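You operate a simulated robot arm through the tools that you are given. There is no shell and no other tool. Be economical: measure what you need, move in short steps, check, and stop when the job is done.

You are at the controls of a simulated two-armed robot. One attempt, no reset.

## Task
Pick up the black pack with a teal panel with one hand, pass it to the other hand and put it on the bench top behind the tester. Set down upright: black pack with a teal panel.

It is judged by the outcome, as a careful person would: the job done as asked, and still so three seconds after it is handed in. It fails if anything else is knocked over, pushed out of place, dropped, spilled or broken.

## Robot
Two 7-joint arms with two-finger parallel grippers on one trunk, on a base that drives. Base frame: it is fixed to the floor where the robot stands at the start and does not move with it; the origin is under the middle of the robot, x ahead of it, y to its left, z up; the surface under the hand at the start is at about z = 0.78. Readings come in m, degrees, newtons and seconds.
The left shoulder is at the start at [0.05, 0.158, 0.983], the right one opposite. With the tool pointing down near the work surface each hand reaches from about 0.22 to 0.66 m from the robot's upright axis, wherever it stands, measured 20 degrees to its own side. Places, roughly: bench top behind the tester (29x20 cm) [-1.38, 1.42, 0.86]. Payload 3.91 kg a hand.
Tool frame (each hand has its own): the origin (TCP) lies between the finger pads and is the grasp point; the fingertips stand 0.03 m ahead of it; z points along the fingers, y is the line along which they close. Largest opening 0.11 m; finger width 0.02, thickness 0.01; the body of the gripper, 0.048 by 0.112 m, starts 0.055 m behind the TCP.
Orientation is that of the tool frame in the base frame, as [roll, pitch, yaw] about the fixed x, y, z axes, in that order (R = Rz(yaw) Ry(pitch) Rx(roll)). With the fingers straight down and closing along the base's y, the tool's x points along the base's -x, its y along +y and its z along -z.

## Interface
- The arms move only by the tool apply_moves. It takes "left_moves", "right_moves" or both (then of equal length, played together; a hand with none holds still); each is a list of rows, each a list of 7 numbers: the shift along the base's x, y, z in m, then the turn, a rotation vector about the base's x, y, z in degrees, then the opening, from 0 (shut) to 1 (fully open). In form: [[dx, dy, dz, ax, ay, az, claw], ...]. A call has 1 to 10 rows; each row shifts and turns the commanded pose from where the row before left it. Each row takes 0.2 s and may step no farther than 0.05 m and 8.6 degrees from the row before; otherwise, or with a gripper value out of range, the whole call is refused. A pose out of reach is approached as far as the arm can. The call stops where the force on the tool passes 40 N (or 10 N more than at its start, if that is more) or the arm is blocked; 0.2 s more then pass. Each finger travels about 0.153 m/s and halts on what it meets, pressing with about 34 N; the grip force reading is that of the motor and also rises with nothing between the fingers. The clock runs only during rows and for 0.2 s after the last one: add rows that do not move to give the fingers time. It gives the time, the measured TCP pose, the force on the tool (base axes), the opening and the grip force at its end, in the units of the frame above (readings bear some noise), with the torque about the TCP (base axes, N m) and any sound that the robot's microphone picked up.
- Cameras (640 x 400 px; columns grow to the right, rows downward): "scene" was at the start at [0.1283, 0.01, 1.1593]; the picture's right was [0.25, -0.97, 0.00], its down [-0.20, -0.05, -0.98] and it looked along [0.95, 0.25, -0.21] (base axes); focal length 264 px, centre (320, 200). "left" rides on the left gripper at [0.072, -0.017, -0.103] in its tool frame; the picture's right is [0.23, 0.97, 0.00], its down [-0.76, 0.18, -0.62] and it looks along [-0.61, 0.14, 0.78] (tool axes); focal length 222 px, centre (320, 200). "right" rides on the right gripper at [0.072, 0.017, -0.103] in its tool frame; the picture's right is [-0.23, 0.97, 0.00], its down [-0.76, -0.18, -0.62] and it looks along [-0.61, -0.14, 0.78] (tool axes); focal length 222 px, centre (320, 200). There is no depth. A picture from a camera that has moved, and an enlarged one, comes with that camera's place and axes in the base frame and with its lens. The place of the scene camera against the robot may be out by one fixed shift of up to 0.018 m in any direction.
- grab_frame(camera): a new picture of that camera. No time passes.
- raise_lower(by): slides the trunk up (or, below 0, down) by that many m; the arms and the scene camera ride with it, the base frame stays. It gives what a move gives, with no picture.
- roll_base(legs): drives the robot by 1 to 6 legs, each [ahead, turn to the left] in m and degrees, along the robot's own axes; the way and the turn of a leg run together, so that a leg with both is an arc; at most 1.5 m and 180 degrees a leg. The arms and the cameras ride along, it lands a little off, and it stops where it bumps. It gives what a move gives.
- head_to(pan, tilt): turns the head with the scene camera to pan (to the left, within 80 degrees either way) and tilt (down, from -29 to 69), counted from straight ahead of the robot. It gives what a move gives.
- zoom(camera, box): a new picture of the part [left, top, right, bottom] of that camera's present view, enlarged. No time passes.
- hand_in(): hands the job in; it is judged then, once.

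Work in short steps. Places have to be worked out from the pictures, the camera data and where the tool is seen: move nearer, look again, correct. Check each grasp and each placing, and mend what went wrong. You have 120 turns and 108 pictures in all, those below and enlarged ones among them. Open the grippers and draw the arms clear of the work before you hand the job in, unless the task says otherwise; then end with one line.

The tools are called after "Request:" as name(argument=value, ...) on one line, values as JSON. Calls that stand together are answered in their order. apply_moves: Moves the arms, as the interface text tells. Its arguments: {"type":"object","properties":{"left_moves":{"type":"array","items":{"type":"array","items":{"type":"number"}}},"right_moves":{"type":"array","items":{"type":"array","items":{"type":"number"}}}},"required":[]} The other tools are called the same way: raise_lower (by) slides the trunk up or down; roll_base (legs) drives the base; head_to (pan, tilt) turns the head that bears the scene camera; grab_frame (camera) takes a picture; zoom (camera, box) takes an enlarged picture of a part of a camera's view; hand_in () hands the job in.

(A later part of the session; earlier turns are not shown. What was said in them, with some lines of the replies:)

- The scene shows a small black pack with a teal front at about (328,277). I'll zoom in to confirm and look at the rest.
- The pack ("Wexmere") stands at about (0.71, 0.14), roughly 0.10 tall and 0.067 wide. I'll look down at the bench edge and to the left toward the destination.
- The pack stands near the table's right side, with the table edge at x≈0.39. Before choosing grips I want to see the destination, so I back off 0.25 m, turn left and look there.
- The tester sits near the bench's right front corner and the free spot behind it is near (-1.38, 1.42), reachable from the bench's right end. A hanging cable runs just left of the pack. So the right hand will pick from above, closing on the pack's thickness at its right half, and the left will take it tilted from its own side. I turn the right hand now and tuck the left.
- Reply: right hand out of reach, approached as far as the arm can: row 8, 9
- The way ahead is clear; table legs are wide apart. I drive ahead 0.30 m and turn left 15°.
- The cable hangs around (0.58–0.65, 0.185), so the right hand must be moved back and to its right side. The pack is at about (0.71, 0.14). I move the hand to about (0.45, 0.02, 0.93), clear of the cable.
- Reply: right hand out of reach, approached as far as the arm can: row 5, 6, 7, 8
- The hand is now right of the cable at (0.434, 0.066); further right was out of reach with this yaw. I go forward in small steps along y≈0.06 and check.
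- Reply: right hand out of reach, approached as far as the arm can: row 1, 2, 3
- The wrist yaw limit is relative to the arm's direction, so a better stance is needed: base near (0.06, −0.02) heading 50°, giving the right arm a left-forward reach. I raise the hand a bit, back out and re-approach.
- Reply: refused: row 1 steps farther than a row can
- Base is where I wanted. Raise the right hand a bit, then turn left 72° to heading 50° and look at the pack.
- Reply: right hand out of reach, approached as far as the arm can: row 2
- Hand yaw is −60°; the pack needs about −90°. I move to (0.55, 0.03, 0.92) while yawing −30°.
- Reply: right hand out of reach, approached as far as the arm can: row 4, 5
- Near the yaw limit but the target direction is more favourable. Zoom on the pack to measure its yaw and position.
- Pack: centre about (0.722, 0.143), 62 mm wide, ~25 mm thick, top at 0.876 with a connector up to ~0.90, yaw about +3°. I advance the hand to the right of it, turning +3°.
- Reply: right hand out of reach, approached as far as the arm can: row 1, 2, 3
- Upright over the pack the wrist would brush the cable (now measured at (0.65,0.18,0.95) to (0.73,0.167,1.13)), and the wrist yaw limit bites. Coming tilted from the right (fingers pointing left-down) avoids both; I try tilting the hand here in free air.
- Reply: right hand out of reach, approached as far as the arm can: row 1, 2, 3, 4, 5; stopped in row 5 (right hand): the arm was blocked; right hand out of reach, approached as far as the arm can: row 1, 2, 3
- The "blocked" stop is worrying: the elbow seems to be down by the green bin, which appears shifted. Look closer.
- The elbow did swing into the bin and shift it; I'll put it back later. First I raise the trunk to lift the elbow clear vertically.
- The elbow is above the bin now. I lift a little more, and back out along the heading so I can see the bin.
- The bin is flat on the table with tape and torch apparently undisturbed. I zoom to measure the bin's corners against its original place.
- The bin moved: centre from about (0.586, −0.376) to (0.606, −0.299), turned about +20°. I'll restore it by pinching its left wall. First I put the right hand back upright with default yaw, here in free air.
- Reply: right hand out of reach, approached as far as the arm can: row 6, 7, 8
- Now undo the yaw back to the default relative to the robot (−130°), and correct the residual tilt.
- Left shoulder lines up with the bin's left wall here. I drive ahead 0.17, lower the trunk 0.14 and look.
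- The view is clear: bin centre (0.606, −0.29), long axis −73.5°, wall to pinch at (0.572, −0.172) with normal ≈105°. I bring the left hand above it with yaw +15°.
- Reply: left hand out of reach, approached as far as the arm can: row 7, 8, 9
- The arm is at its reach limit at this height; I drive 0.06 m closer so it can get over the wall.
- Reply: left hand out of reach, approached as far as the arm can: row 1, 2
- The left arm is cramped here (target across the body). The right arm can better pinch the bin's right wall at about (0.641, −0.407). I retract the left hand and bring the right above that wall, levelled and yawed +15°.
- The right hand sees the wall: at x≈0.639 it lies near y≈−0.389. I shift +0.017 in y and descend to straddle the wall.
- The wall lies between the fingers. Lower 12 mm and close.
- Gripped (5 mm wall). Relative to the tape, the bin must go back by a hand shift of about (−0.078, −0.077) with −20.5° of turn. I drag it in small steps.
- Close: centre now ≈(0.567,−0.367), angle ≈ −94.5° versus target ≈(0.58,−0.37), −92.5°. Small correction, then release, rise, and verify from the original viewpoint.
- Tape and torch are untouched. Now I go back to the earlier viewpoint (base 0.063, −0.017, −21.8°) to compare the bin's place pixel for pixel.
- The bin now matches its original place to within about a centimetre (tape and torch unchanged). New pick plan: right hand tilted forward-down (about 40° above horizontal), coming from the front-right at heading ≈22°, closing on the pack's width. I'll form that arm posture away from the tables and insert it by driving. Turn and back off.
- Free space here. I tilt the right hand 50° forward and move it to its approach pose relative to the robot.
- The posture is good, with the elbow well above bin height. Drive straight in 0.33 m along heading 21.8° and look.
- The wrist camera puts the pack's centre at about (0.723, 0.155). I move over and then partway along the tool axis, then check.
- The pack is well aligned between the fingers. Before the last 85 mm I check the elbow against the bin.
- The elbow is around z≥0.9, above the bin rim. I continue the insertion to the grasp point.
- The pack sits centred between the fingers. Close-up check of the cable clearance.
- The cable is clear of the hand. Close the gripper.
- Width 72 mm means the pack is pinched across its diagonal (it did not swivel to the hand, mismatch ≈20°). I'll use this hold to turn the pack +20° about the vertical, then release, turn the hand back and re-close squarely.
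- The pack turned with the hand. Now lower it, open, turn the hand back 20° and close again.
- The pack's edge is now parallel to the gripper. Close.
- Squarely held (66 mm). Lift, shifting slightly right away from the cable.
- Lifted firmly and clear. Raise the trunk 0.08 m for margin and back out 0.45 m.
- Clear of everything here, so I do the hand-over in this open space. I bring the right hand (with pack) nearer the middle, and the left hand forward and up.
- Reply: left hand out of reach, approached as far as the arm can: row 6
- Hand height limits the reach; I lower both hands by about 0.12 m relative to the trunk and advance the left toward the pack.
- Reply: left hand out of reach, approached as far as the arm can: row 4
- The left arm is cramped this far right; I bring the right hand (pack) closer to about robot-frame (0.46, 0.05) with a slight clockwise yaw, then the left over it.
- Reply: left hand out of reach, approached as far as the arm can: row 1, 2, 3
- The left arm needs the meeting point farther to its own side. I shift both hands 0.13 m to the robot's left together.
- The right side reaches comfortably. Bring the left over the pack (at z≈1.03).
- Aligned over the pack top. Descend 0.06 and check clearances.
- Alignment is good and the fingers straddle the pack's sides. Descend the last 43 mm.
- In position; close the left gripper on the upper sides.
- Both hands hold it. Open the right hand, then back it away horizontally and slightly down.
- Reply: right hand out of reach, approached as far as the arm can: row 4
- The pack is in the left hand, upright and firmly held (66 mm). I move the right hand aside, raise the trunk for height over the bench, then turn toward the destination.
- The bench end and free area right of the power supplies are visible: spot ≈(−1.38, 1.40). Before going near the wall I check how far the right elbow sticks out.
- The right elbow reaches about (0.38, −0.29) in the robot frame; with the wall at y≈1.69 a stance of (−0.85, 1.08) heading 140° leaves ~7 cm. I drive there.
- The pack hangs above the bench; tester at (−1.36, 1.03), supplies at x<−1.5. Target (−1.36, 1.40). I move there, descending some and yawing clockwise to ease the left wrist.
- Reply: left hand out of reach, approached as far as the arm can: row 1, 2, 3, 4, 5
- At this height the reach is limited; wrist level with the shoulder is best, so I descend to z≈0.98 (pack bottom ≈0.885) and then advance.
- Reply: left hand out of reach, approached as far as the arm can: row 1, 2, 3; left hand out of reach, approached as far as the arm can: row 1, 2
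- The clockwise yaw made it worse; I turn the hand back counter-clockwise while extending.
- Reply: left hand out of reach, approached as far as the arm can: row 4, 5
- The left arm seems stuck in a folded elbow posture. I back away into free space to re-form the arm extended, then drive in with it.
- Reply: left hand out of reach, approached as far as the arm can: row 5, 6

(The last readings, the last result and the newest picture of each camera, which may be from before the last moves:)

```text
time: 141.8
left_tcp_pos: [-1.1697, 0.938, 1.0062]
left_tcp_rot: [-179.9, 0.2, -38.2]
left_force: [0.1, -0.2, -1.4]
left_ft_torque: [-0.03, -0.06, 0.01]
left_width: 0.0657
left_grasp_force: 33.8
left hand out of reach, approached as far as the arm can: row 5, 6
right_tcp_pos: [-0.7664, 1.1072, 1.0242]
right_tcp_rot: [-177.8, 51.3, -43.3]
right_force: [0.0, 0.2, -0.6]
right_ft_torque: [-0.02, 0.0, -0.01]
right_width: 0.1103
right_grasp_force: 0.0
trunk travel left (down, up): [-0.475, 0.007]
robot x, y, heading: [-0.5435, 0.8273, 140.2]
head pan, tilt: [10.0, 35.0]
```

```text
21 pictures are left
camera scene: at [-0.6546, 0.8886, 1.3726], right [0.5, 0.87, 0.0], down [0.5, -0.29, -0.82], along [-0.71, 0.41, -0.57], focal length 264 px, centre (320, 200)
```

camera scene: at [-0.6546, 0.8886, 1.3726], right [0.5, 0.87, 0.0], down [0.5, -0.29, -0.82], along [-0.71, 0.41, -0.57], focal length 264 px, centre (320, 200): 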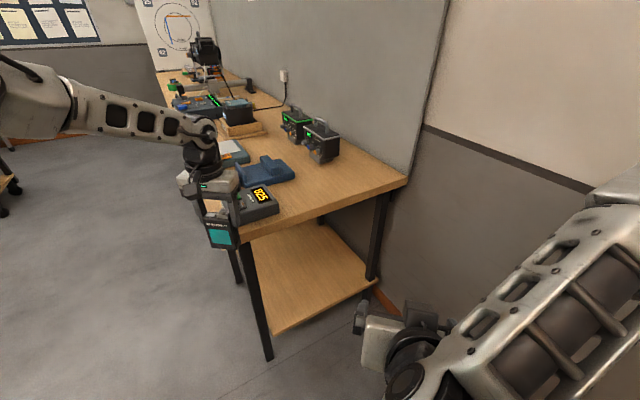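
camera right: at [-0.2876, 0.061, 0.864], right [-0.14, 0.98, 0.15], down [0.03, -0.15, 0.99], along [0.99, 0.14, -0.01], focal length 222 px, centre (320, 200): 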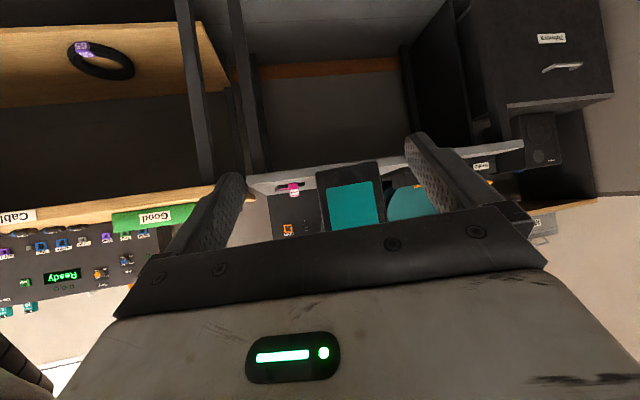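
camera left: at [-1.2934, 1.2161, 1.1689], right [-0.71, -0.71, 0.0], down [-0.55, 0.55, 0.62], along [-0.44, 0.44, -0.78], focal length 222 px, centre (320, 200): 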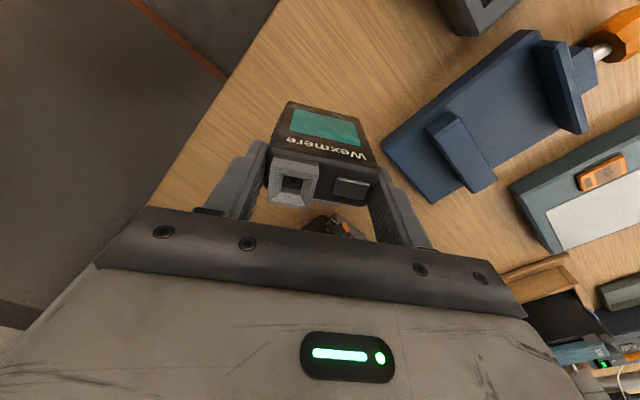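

The left arm reaches well when extended toward its own side (robot frame (0.55, 0.32)). So I keep this arm pose and manoeuvre: reverse to about (−0.874, 0.59) facing 90°, drive up along the bench's end, then swing in from the right.

Request:
roll_base(legs=[[0, -104.5], [-0.406, 0], [0, 54.3]])

Request:
head_to(pan=45, tilt=30)

Request:
grab_frame(camera="scene")

```text
time: 151.1
left_tcp_pos: [-1.1884, 1.1499, 1.0055]
left_tcp_rot: [-179.9, 0.1, -89.0]
left_force: [1.0, 0.1, -1.5]
left_ft_torque: [-0.02, 0.0, 0.0]
left_width: 0.0656
left_grasp_force: 33.7
right_tcp_pos: [-0.8021, 0.945, 1.0246]
right_tcp_rot: [-177.6, 51.3, -94.0]
right_force: [-0.4, -0.3, -0.5]
right_ft_torque: [0.02, 0.01, 0.01]
right_width: 0.1099
right_grasp_force: 0.2
trunk travel left (down, up): [-0.475, 0.007]
robot x, y, heading: [-0.8751, 0.6005, 89.0]
head pan, tilt: [10.0, 35.0]
```

```text
time: 152.1
left_tcp_pos: [-1.1887, 1.1497, 1.0064]
left_tcp_rot: [-179.9, 0.2, -88.8]
left_force: [0.2, -0.6, -1.5]
left_ft_torque: [0.02, 0.02, 0.01]
left_width: 0.0657
left_grasp_force: 34.0
right_tcp_pos: [-0.8023, 0.9447, 1.0253]
right_tcp_rot: [-177.7, 51.3, -94.0]
right_force: [-0.3, -0.3, -0.9]
right_ft_torque: [0.01, -0.02, 0.0]
right_width: 0.11
right_grasp_force: 0.1
trunk travel left (down, up): [-0.475, 0.007]
robot x, y, heading: [-0.8717, 0.5987, 89.3]
head pan, tilt: [45.0, 30.0]
```

```text
20 pictures are left
camera scene: at [-0.9395, 0.6909, 1.3804], right [0.72, 0.7, 0.0], down [0.35, -0.36, -0.87], along [-0.6, 0.62, -0.5], focal length 264 px, centre (320, 200)
```

scene: 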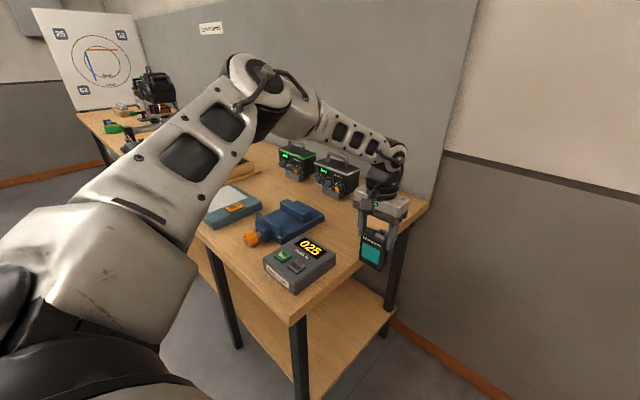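

Now drive 0.36 m up along the bench end, then turn left 20° in two parts.

Request:
roll_base(legs=[[0.36, 0], [0, 20]])

Request:
grab_frame(camera="scene")

Request:
grab_frame(camera="left")

```text
time: 155.5
left_tcp_pos: [-1.3524, 1.3691, 1.0052]
left_tcp_rot: [-179.9, 0.2, -68.9]
left_force: [0.0, -0.1, -1.8]
left_ft_torque: [0.01, -0.03, 0.02]
left_width: 0.0655
left_grasp_force: 33.8
right_tcp_pos: [-0.9203, 1.3086, 1.0249]
right_tcp_rot: [-177.6, 51.2, -73.9]
right_force: [-0.5, -0.5, -0.3]
right_ft_torque: [0.01, 0.01, 0.01]
right_width: 0.1104
right_grasp_force: 0.1
trunk travel left (down, up): [-0.475, 0.007]
robot x, y, heading: [-0.8701, 0.9606, 109.1]
head pan, tilt: [45.0, 30.0]
```

```text
19 pictures are left
camera scene: at [-0.967, 1.0226, 1.3804], right [0.43, 0.9, 0.0], down [0.45, -0.22, -0.87], along [-0.78, 0.38, -0.5], focal length 264 px, centre (320, 200)
```

scene: 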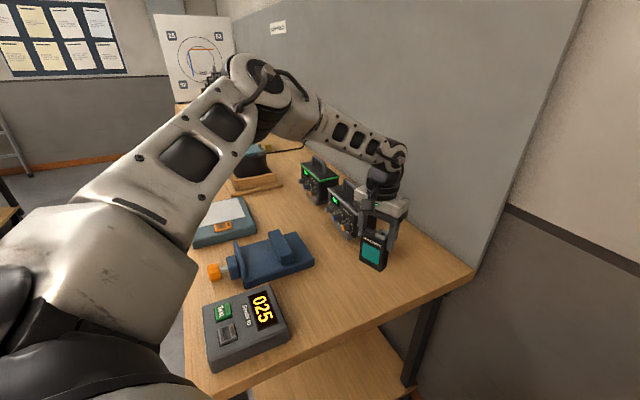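

```text
18 pictures are left
camera left: at [-1.3107, 1.3058, 1.109], right [-0.83, -0.56, 0.0], down [-0.44, 0.64, 0.62], along [-0.35, 0.52, -0.78], focal length 222 px, centre (320, 200)
```

left: 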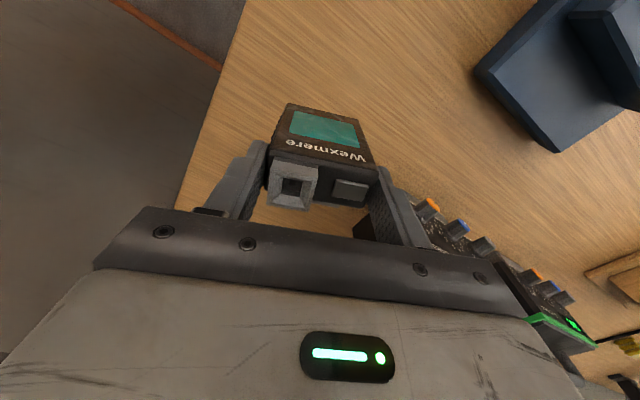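

In place over the free area, but the power supply is near; I shift 3 cm away from it and descend partway.

Request:
apply_moves(left_moves=[[0.015, 0.003, 0, 0, 0, 0, 0], [0.015, 0.003, 0, 0, 0, 0, 0], [0, 0, -0.015, 0, 0, 0, 0], [0, 0, -0.015, 0, 0, 0, 0]])

Request:
zoom(camera="scene", box=[300, 150, 480, 300])

```text
time: 156.5
left_tcp_pos: [-1.3205, 1.36, 0.9838]
left_tcp_rot: [-179.8, 0.4, -68.9]
left_force: [0.1, 0.2, -1.7]
left_ft_torque: [0.02, -0.02, 0.0]
left_width: 0.0656
left_grasp_force: 33.9
left hand out of reach, approached as far as the arm can: row 2, 3, 4
right_tcp_pos: [-0.9192, 1.3088, 1.0251]
right_tcp_rot: [-177.8, 51.4, -74.1]
right_force: [0.1, 0.0, -0.2]
right_ft_torque: [0.0, -0.03, 0.0]
right_width: 0.11
right_grasp_force: 0.2
trunk travel left (down, up): [-0.475, 0.007]
robot x, y, heading: [-0.8652, 0.9619, 109.3]
head pan, tilt: [45.0, 30.0]
```

```text
2.67 times, centred on (390, 225) of scene
camera zoom: at [-0.9667, 1.0228, 1.3804], right [0.43, 0.9, 0.0], down [0.45, -0.22, -0.87], along [-0.78, 0.38, -0.5], focal length 704 px, centre (133, 133)
```

zoom: 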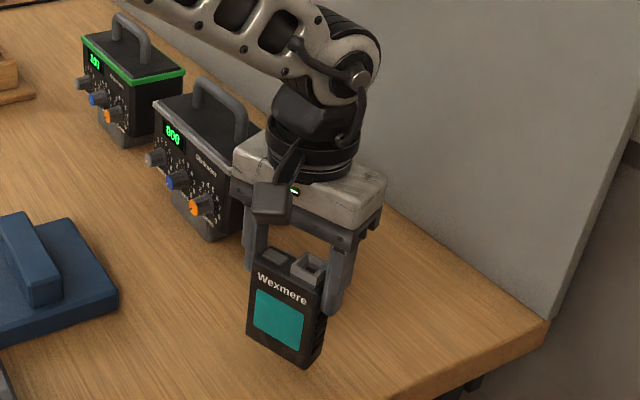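

Good clearance from the supply. I lower with the trunk for a purely vertical descent: 22 mm first.

Request:
raise_lower(by=-0.022)

Request:
zoom(camera="scene", box=[300, 150, 480, 300])

```text
time: 157.2
left_tcp_pos: [-1.3223, 1.3592, 0.9625]
left_tcp_rot: [-179.8, 0.3, -68.9]
left_force: [-0.6, 0.9, -1.5]
left_ft_torque: [-0.01, -0.04, -0.03]
left_width: 0.0656
left_grasp_force: 33.9
right_tcp_pos: [-0.9192, 1.3085, 1.0024]
right_tcp_rot: [-177.8, 51.3, -74.0]
right_force: [0.2, 1.1, -0.5]
right_ft_torque: [-0.02, -0.03, 0.03]
right_width: 0.1099
right_grasp_force: 0.1
trunk travel left (down, up): [-0.453, 0.029]
robot x, y, heading: [-0.8678, 0.9612, 109.1]
head pan, tilt: [45.0, 30.0]
```

```text
2.67 times, centred on (390, 225) of scene
camera zoom: at [-0.9665, 1.0225, 1.3584], right [0.43, 0.9, 0.0], down [0.45, -0.22, -0.87], along [-0.78, 0.38, -0.5], focal length 704 px, centre (133, 133)
```

zoom: 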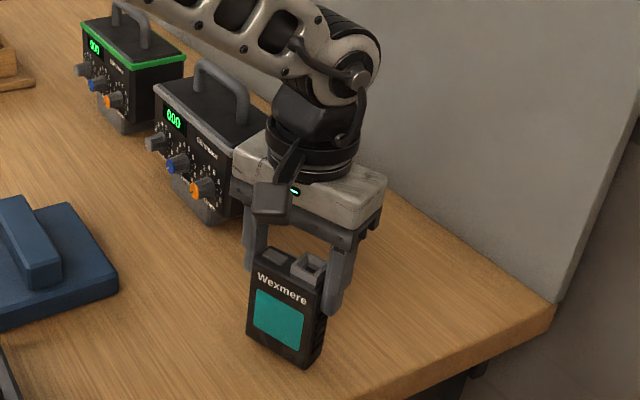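

No contact yet (no force change). Continue in 4 mm steps.

Request:
raise_lower(by=-0.004)

Request:
raise_lower(by=-0.003)

```text
time: 157.7
left_tcp_pos: [-1.3222, 1.3602, 0.9575]
left_tcp_rot: [-179.8, 0.3, -69.0]
left_force: [1.3, -0.2, -1.0]
left_ft_torque: [0.0, 0.0, 0.01]
left_width: 0.0656
left_grasp_force: 34.6
right_tcp_pos: [-0.9199, 1.3082, 0.9993]
right_tcp_rot: [-177.8, 51.3, -74.1]
right_force: [0.5, -0.5, 0.7]
right_ft_torque: [0.03, 0.03, -0.01]
right_width: 0.1099
right_grasp_force: 0.1
trunk travel left (down, up): [-0.449, 0.033]
robot x, y, heading: [-0.8686, 0.961, 109.4]
head pan, tilt: [45.0, 30.0]
```

```text
time: 158.2
left_tcp_pos: [-1.3217, 1.3587, 0.9562]
left_tcp_rot: [-179.8, 0.3, -68.9]
left_force: [-0.1, -1.0, 4.6]
left_ft_torque: [-0.3, 0.14, 0.02]
left_width: 0.0655
left_grasp_force: 34.2
right_tcp_pos: [-0.9188, 1.3091, 0.997]
right_tcp_rot: [-177.8, 51.3, -74.0]
right_force: [-0.7, -0.3, -0.3]
right_ft_torque: [0.0, 0.0, 0.0]
right_width: 0.1099
right_grasp_force: 0.0
trunk travel left (down, up): [-0.446, 0.036]
robot x, y, heading: [-0.8674, 0.9602, 109.3]
head pan, tilt: [45.0, 30.0]
```

Contact (force +6 N). One more 2 mm to seat it, then look.

Request:
raise_lower(by=-0.002)

Request:
grab_frame(camera="left")

Request:
zoom(camera="scene", box=[340, 200, 460, 300])

```text
time: 158.8
left_tcp_pos: [-1.3211, 1.36, 0.9569]
left_tcp_rot: [-179.9, 0.6, -68.8]
left_force: [-1.4, -2.8, 18.2]
left_ft_torque: [-0.64, 0.25, -0.03]
left_width: 0.0655
left_grasp_force: 34.3
right_tcp_pos: [-0.917, 1.3091, 0.9946]
right_tcp_rot: [-177.8, 51.4, -74.2]
right_force: [0.2, 1.1, -0.3]
right_ft_torque: [0.01, 0.01, 0.01]
right_width: 0.1101
right_grasp_force: 0.1
trunk travel left (down, up): [-0.444, 0.038]
robot x, y, heading: [-0.8688, 0.9592, 109.3]
head pan, tilt: [45.0, 30.0]
```

```text
15 pictures are left
camera left: at [-1.2795, 1.2959, 1.0587], right [-0.83, -0.56, 0.0], down [-0.44, 0.64, 0.63], along [-0.35, 0.52, -0.78], focal length 222 px, centre (320, 200)
```

left: 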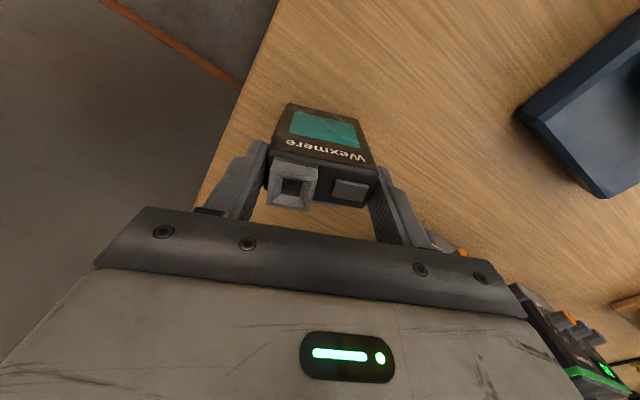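

```text
4.00 times, centred on (400, 250) of scene
camera zoom: at [-0.9654, 1.0212, 1.3499], right [0.43, 0.9, 0.0], down [0.45, -0.22, -0.87], along [-0.78, 0.38, -0.5], focal length 1056 px, centre (0, 0)
```

zoom: 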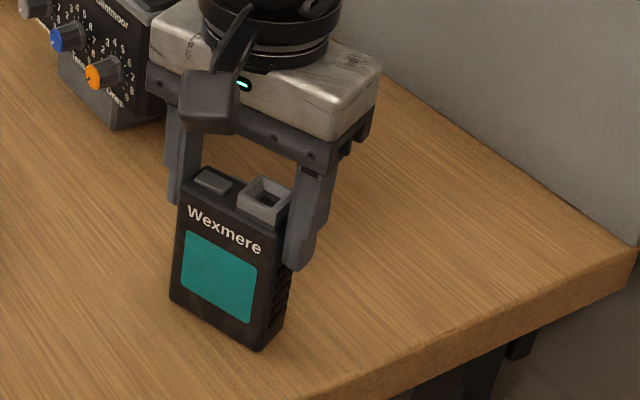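

The pack stands on the bench. Relieve the pressure slightly, then open the left hand gradually.

Request:
raise_lower(by=-0.0)

Request:
apply_moves(left_moves=[[0, 0, 0.001, 0, 0, 0, 0.55], [0, 0, 0, 0, 0, 0, 0.62], [0, 0, 0, 0, 0, 0, 0.7], [0, 0, 0, 0, 0, 0, 0.85], [0, 0, 0, 0, 0, 0, 0.95]])

Request:
zoom(camera="scene", box=[340, 200, 460, 300])

```text
time: 159.2
left_tcp_pos: [-1.3212, 1.359, 0.9564]
left_tcp_rot: [-179.9, 0.5, -68.9]
left_force: [-3.9, -1.8, 23.6]
left_ft_torque: [-0.54, 0.21, -0.09]
left_width: 0.0657
left_grasp_force: 34.0
right_tcp_pos: [-0.9184, 1.3063, 0.994]
right_tcp_rot: [-177.9, 51.4, -74.1]
right_force: [-0.3, -0.6, 0.0]
right_ft_torque: [0.0, 0.0, 0.0]
right_width: 0.1101
right_grasp_force: 0.1
trunk travel left (down, up): [-0.444, 0.038]
robot x, y, heading: [-0.8704, 0.9562, 108.9]
head pan, tilt: [45.0, 30.0]
```

```text
time: 160.4
left_tcp_pos: [-1.3194, 1.3596, 0.9545]
left_tcp_rot: [-179.8, 0.3, -68.9]
left_force: [-0.7, 0.1, 0.6]
left_ft_torque: [0.02, -0.03, -0.01]
left_width: 0.1044
left_grasp_force: 0.1
right_tcp_pos: [-0.9195, 1.3086, 0.9931]
right_tcp_rot: [-177.6, 51.3, -74.0]
right_force: [-0.9, -0.5, -0.7]
right_ft_torque: [0.0, -0.03, 0.01]
right_width: 0.1101
right_grasp_force: 0.1
trunk travel left (down, up): [-0.444, 0.038]
robot x, y, heading: [-0.8675, 0.9583, 109.2]
head pan, tilt: [45.0, 30.0]
```

```text
4.00 times, centred on (400, 250) of scene
camera zoom: at [-0.9666, 1.0227, 1.3494], right [0.43, 0.9, 0.0], down [0.45, -0.22, -0.87], along [-0.78, 0.38, -0.5], focal length 1056 px, centre (0, 0)
```

zoom: 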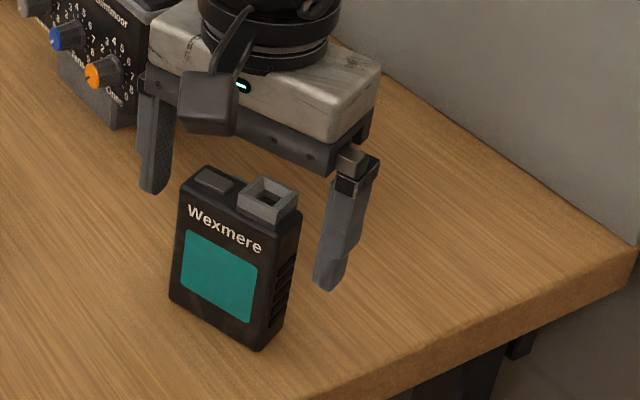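

The pack stands upright by itself. Raise the hand straight up: trunk first, then the arm.

Request:
raise_lower(by=0.037)

Request:
apply_moves(left_moves=[[0, 0, 0.015, 0, 0, 0, 0.95], [0, 0, 0.02, 0, 0, 0, 0.95], [0, 0, 0.03, 0, 0, 0, 0.95]])

Request:
grab_frame(camera="scene")

```text
time: 161.3
left_tcp_pos: [-1.3208, 1.3598, 0.9913]
left_tcp_rot: [-179.9, 0.3, -68.9]
left_force: [-0.9, 0.5, -0.4]
left_ft_torque: [-0.01, 0.03, 0.04]
left_width: 0.1045
left_grasp_force: 0.1
right_tcp_pos: [-0.9194, 1.3084, 1.0314]
right_tcp_rot: [-177.7, 51.3, -74.0]
right_force: [0.1, -0.7, -0.2]
right_ft_torque: [-0.03, 0.01, 0.0]
right_width: 0.1099
right_grasp_force: 0.0
trunk travel left (down, up): [-0.481, 0.001]
robot x, y, heading: [-0.8677, 0.959, 109.3]
head pan, tilt: [45.0, 30.0]
```

```text
time: 162.1
left_tcp_pos: [-1.3204, 1.3604, 1.0563]
left_tcp_rot: [-179.7, 0.1, -69.0]
left_force: [0.8, 0.2, -0.2]
left_ft_torque: [0.01, 0.0, 0.01]
left_width: 0.1043
left_grasp_force: 0.1
right_tcp_pos: [-0.9183, 1.309, 1.0306]
right_tcp_rot: [-177.9, 51.4, -74.1]
right_force: [-0.2, 0.2, 0.0]
right_ft_torque: [0.01, 0.05, -0.02]
right_width: 0.1099
right_grasp_force: 0.0
trunk travel left (down, up): [-0.481, 0.001]
robot x, y, heading: [-0.8695, 0.9623, 109.5]
head pan, tilt: [45.0, 30.0]
```

```text
12 pictures are left
camera scene: at [-0.9662, 1.0224, 1.3865], right [0.43, 0.9, 0.0], down [0.45, -0.22, -0.87], along [-0.78, 0.38, -0.5], focal length 264 px, centre (320, 200)
```

scene: 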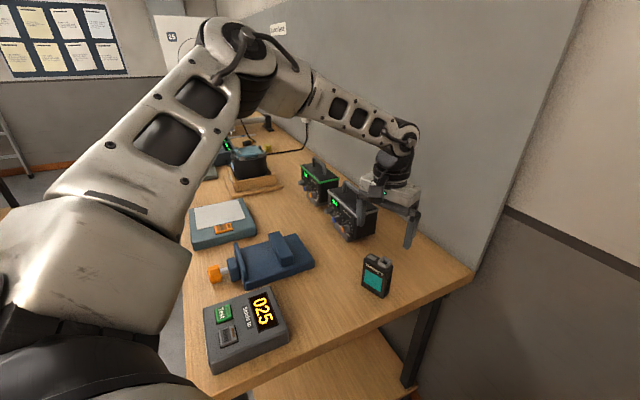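

The hand is clear and the pack stands within the target area. I retrace: turn right 20°, back off, and take a final look.

Request:
roll_base(legs=[[0, -20], [-0.4, 0]])

Request:
grab_frame(camera="scene")

Request:
zoom(camera="scene", box=[260, 150, 440, 300])

```text
time: 165.6
left_tcp_pos: [-1.1628, 1.0895, 1.0552]
left_tcp_rot: [-179.9, 0.3, -88.9]
left_force: [-0.2, 0.1, 0.1]
left_ft_torque: [0.04, -0.02, 0.0]
left_width: 0.1045
left_grasp_force: 0.1
right_tcp_pos: [-0.8016, 0.9052, 1.0306]
right_tcp_rot: [-177.8, 51.3, -93.9]
right_force: [-0.2, -0.6, -0.5]
right_ft_torque: [0.0, 0.01, 0.05]
right_width: 0.1099
right_grasp_force: 0.0
trunk travel left (down, up): [-0.481, 0.001]
robot x, y, heading: [-0.8738, 0.5604, 89.5]
head pan, tilt: [45.0, 30.0]
```

```text
11 pictures are left
camera scene: at [-0.9393, 0.6507, 1.3865], right [0.72, 0.7, 0.0], down [0.35, -0.36, -0.87], along [-0.6, 0.62, -0.5], focal length 264 px, centre (320, 200)
```

scene: 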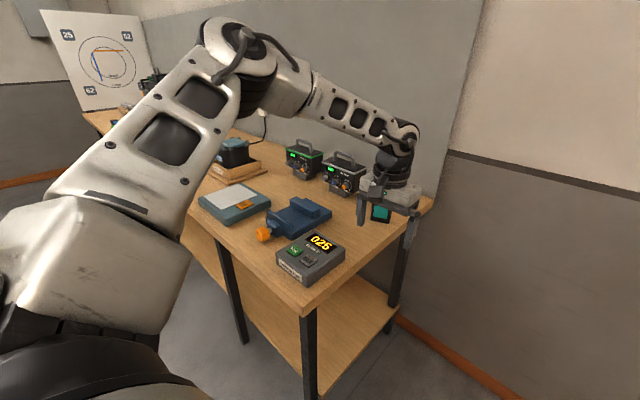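

```text
2.67 times, centred on (350, 225) of scene
camera zoom: at [-0.9393, 0.6507, 1.3865], right [0.72, 0.7, 0.0], down [0.35, -0.36, -0.87], along [-0.6, 0.62, -0.5], focal length 704 px, centre (240, 133)
```

zoom: 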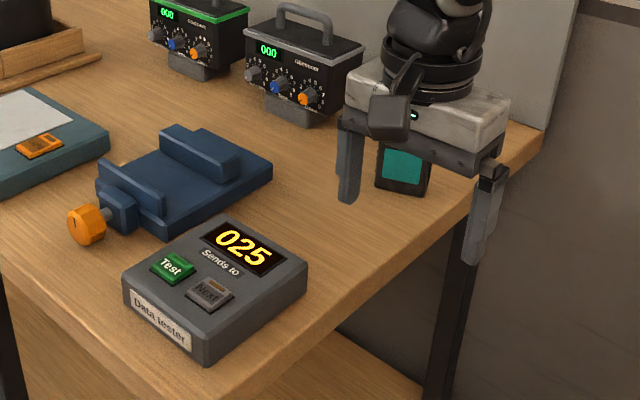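

The pack stands upright behind the data tester and nothing else on the bench moved. I back off a bit more so the arms are well clear.

Request:
roll_base(legs=[[-0.35, 0]])

Request:
zoom(camera="scene", box=[260, 120, 440, 270])

```text
time: 167.9
left_tcp_pos: [-1.1673, 0.7346, 1.0563]
left_tcp_rot: [-179.8, 0.3, -88.6]
left_force: [0.4, 0.4, 0.2]
left_ft_torque: [0.0, -0.02, -0.02]
left_width: 0.1043
left_grasp_force: 0.0
right_tcp_pos: [-0.8079, 0.5513, 1.0314]
right_tcp_rot: [-177.8, 51.3, -93.8]
right_force: [-0.2, 0.3, -0.4]
right_ft_torque: [0.0, -0.03, 0.01]
right_width: 0.1097
right_grasp_force: 0.1
trunk travel left (down, up): [-0.481, 0.001]
robot x, y, heading: [-0.8793, 0.2071, 89.2]
head pan, tilt: [45.0, 30.0]
```

```text
2.67 times, centred on (350, 195) of scene
camera zoom: at [-0.9434, 0.2961, 1.3865], right [0.71, 0.7, 0.0], down [0.35, -0.36, -0.87], along [-0.61, 0.62, -0.5], focal length 704 px, centre (240, 213)
```

zoom: 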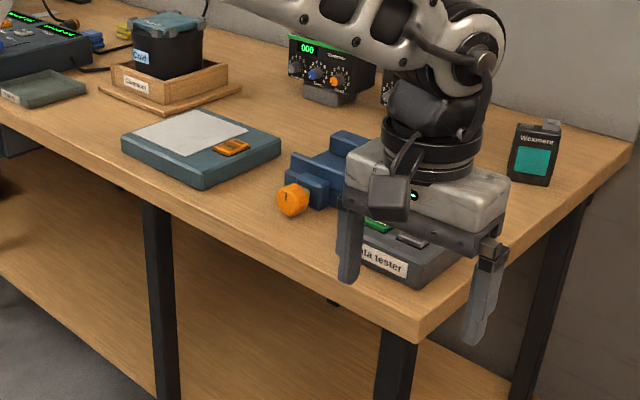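

The pack stands upright on the bench behind the tester, both grippers are open and the arms are off the bench, so I hand in.

Request:
hand_in()

```text
The job is handed in.
```

The black pack with the teal panel was picked up with the right hand, passed to the left, and stands upright on the bench top behind the tester. However, my right elbow pushed the green bin about 8 cm and turned it about 20° along the way; I put it back to within roughly 1 cm and a few degrees of where it was.
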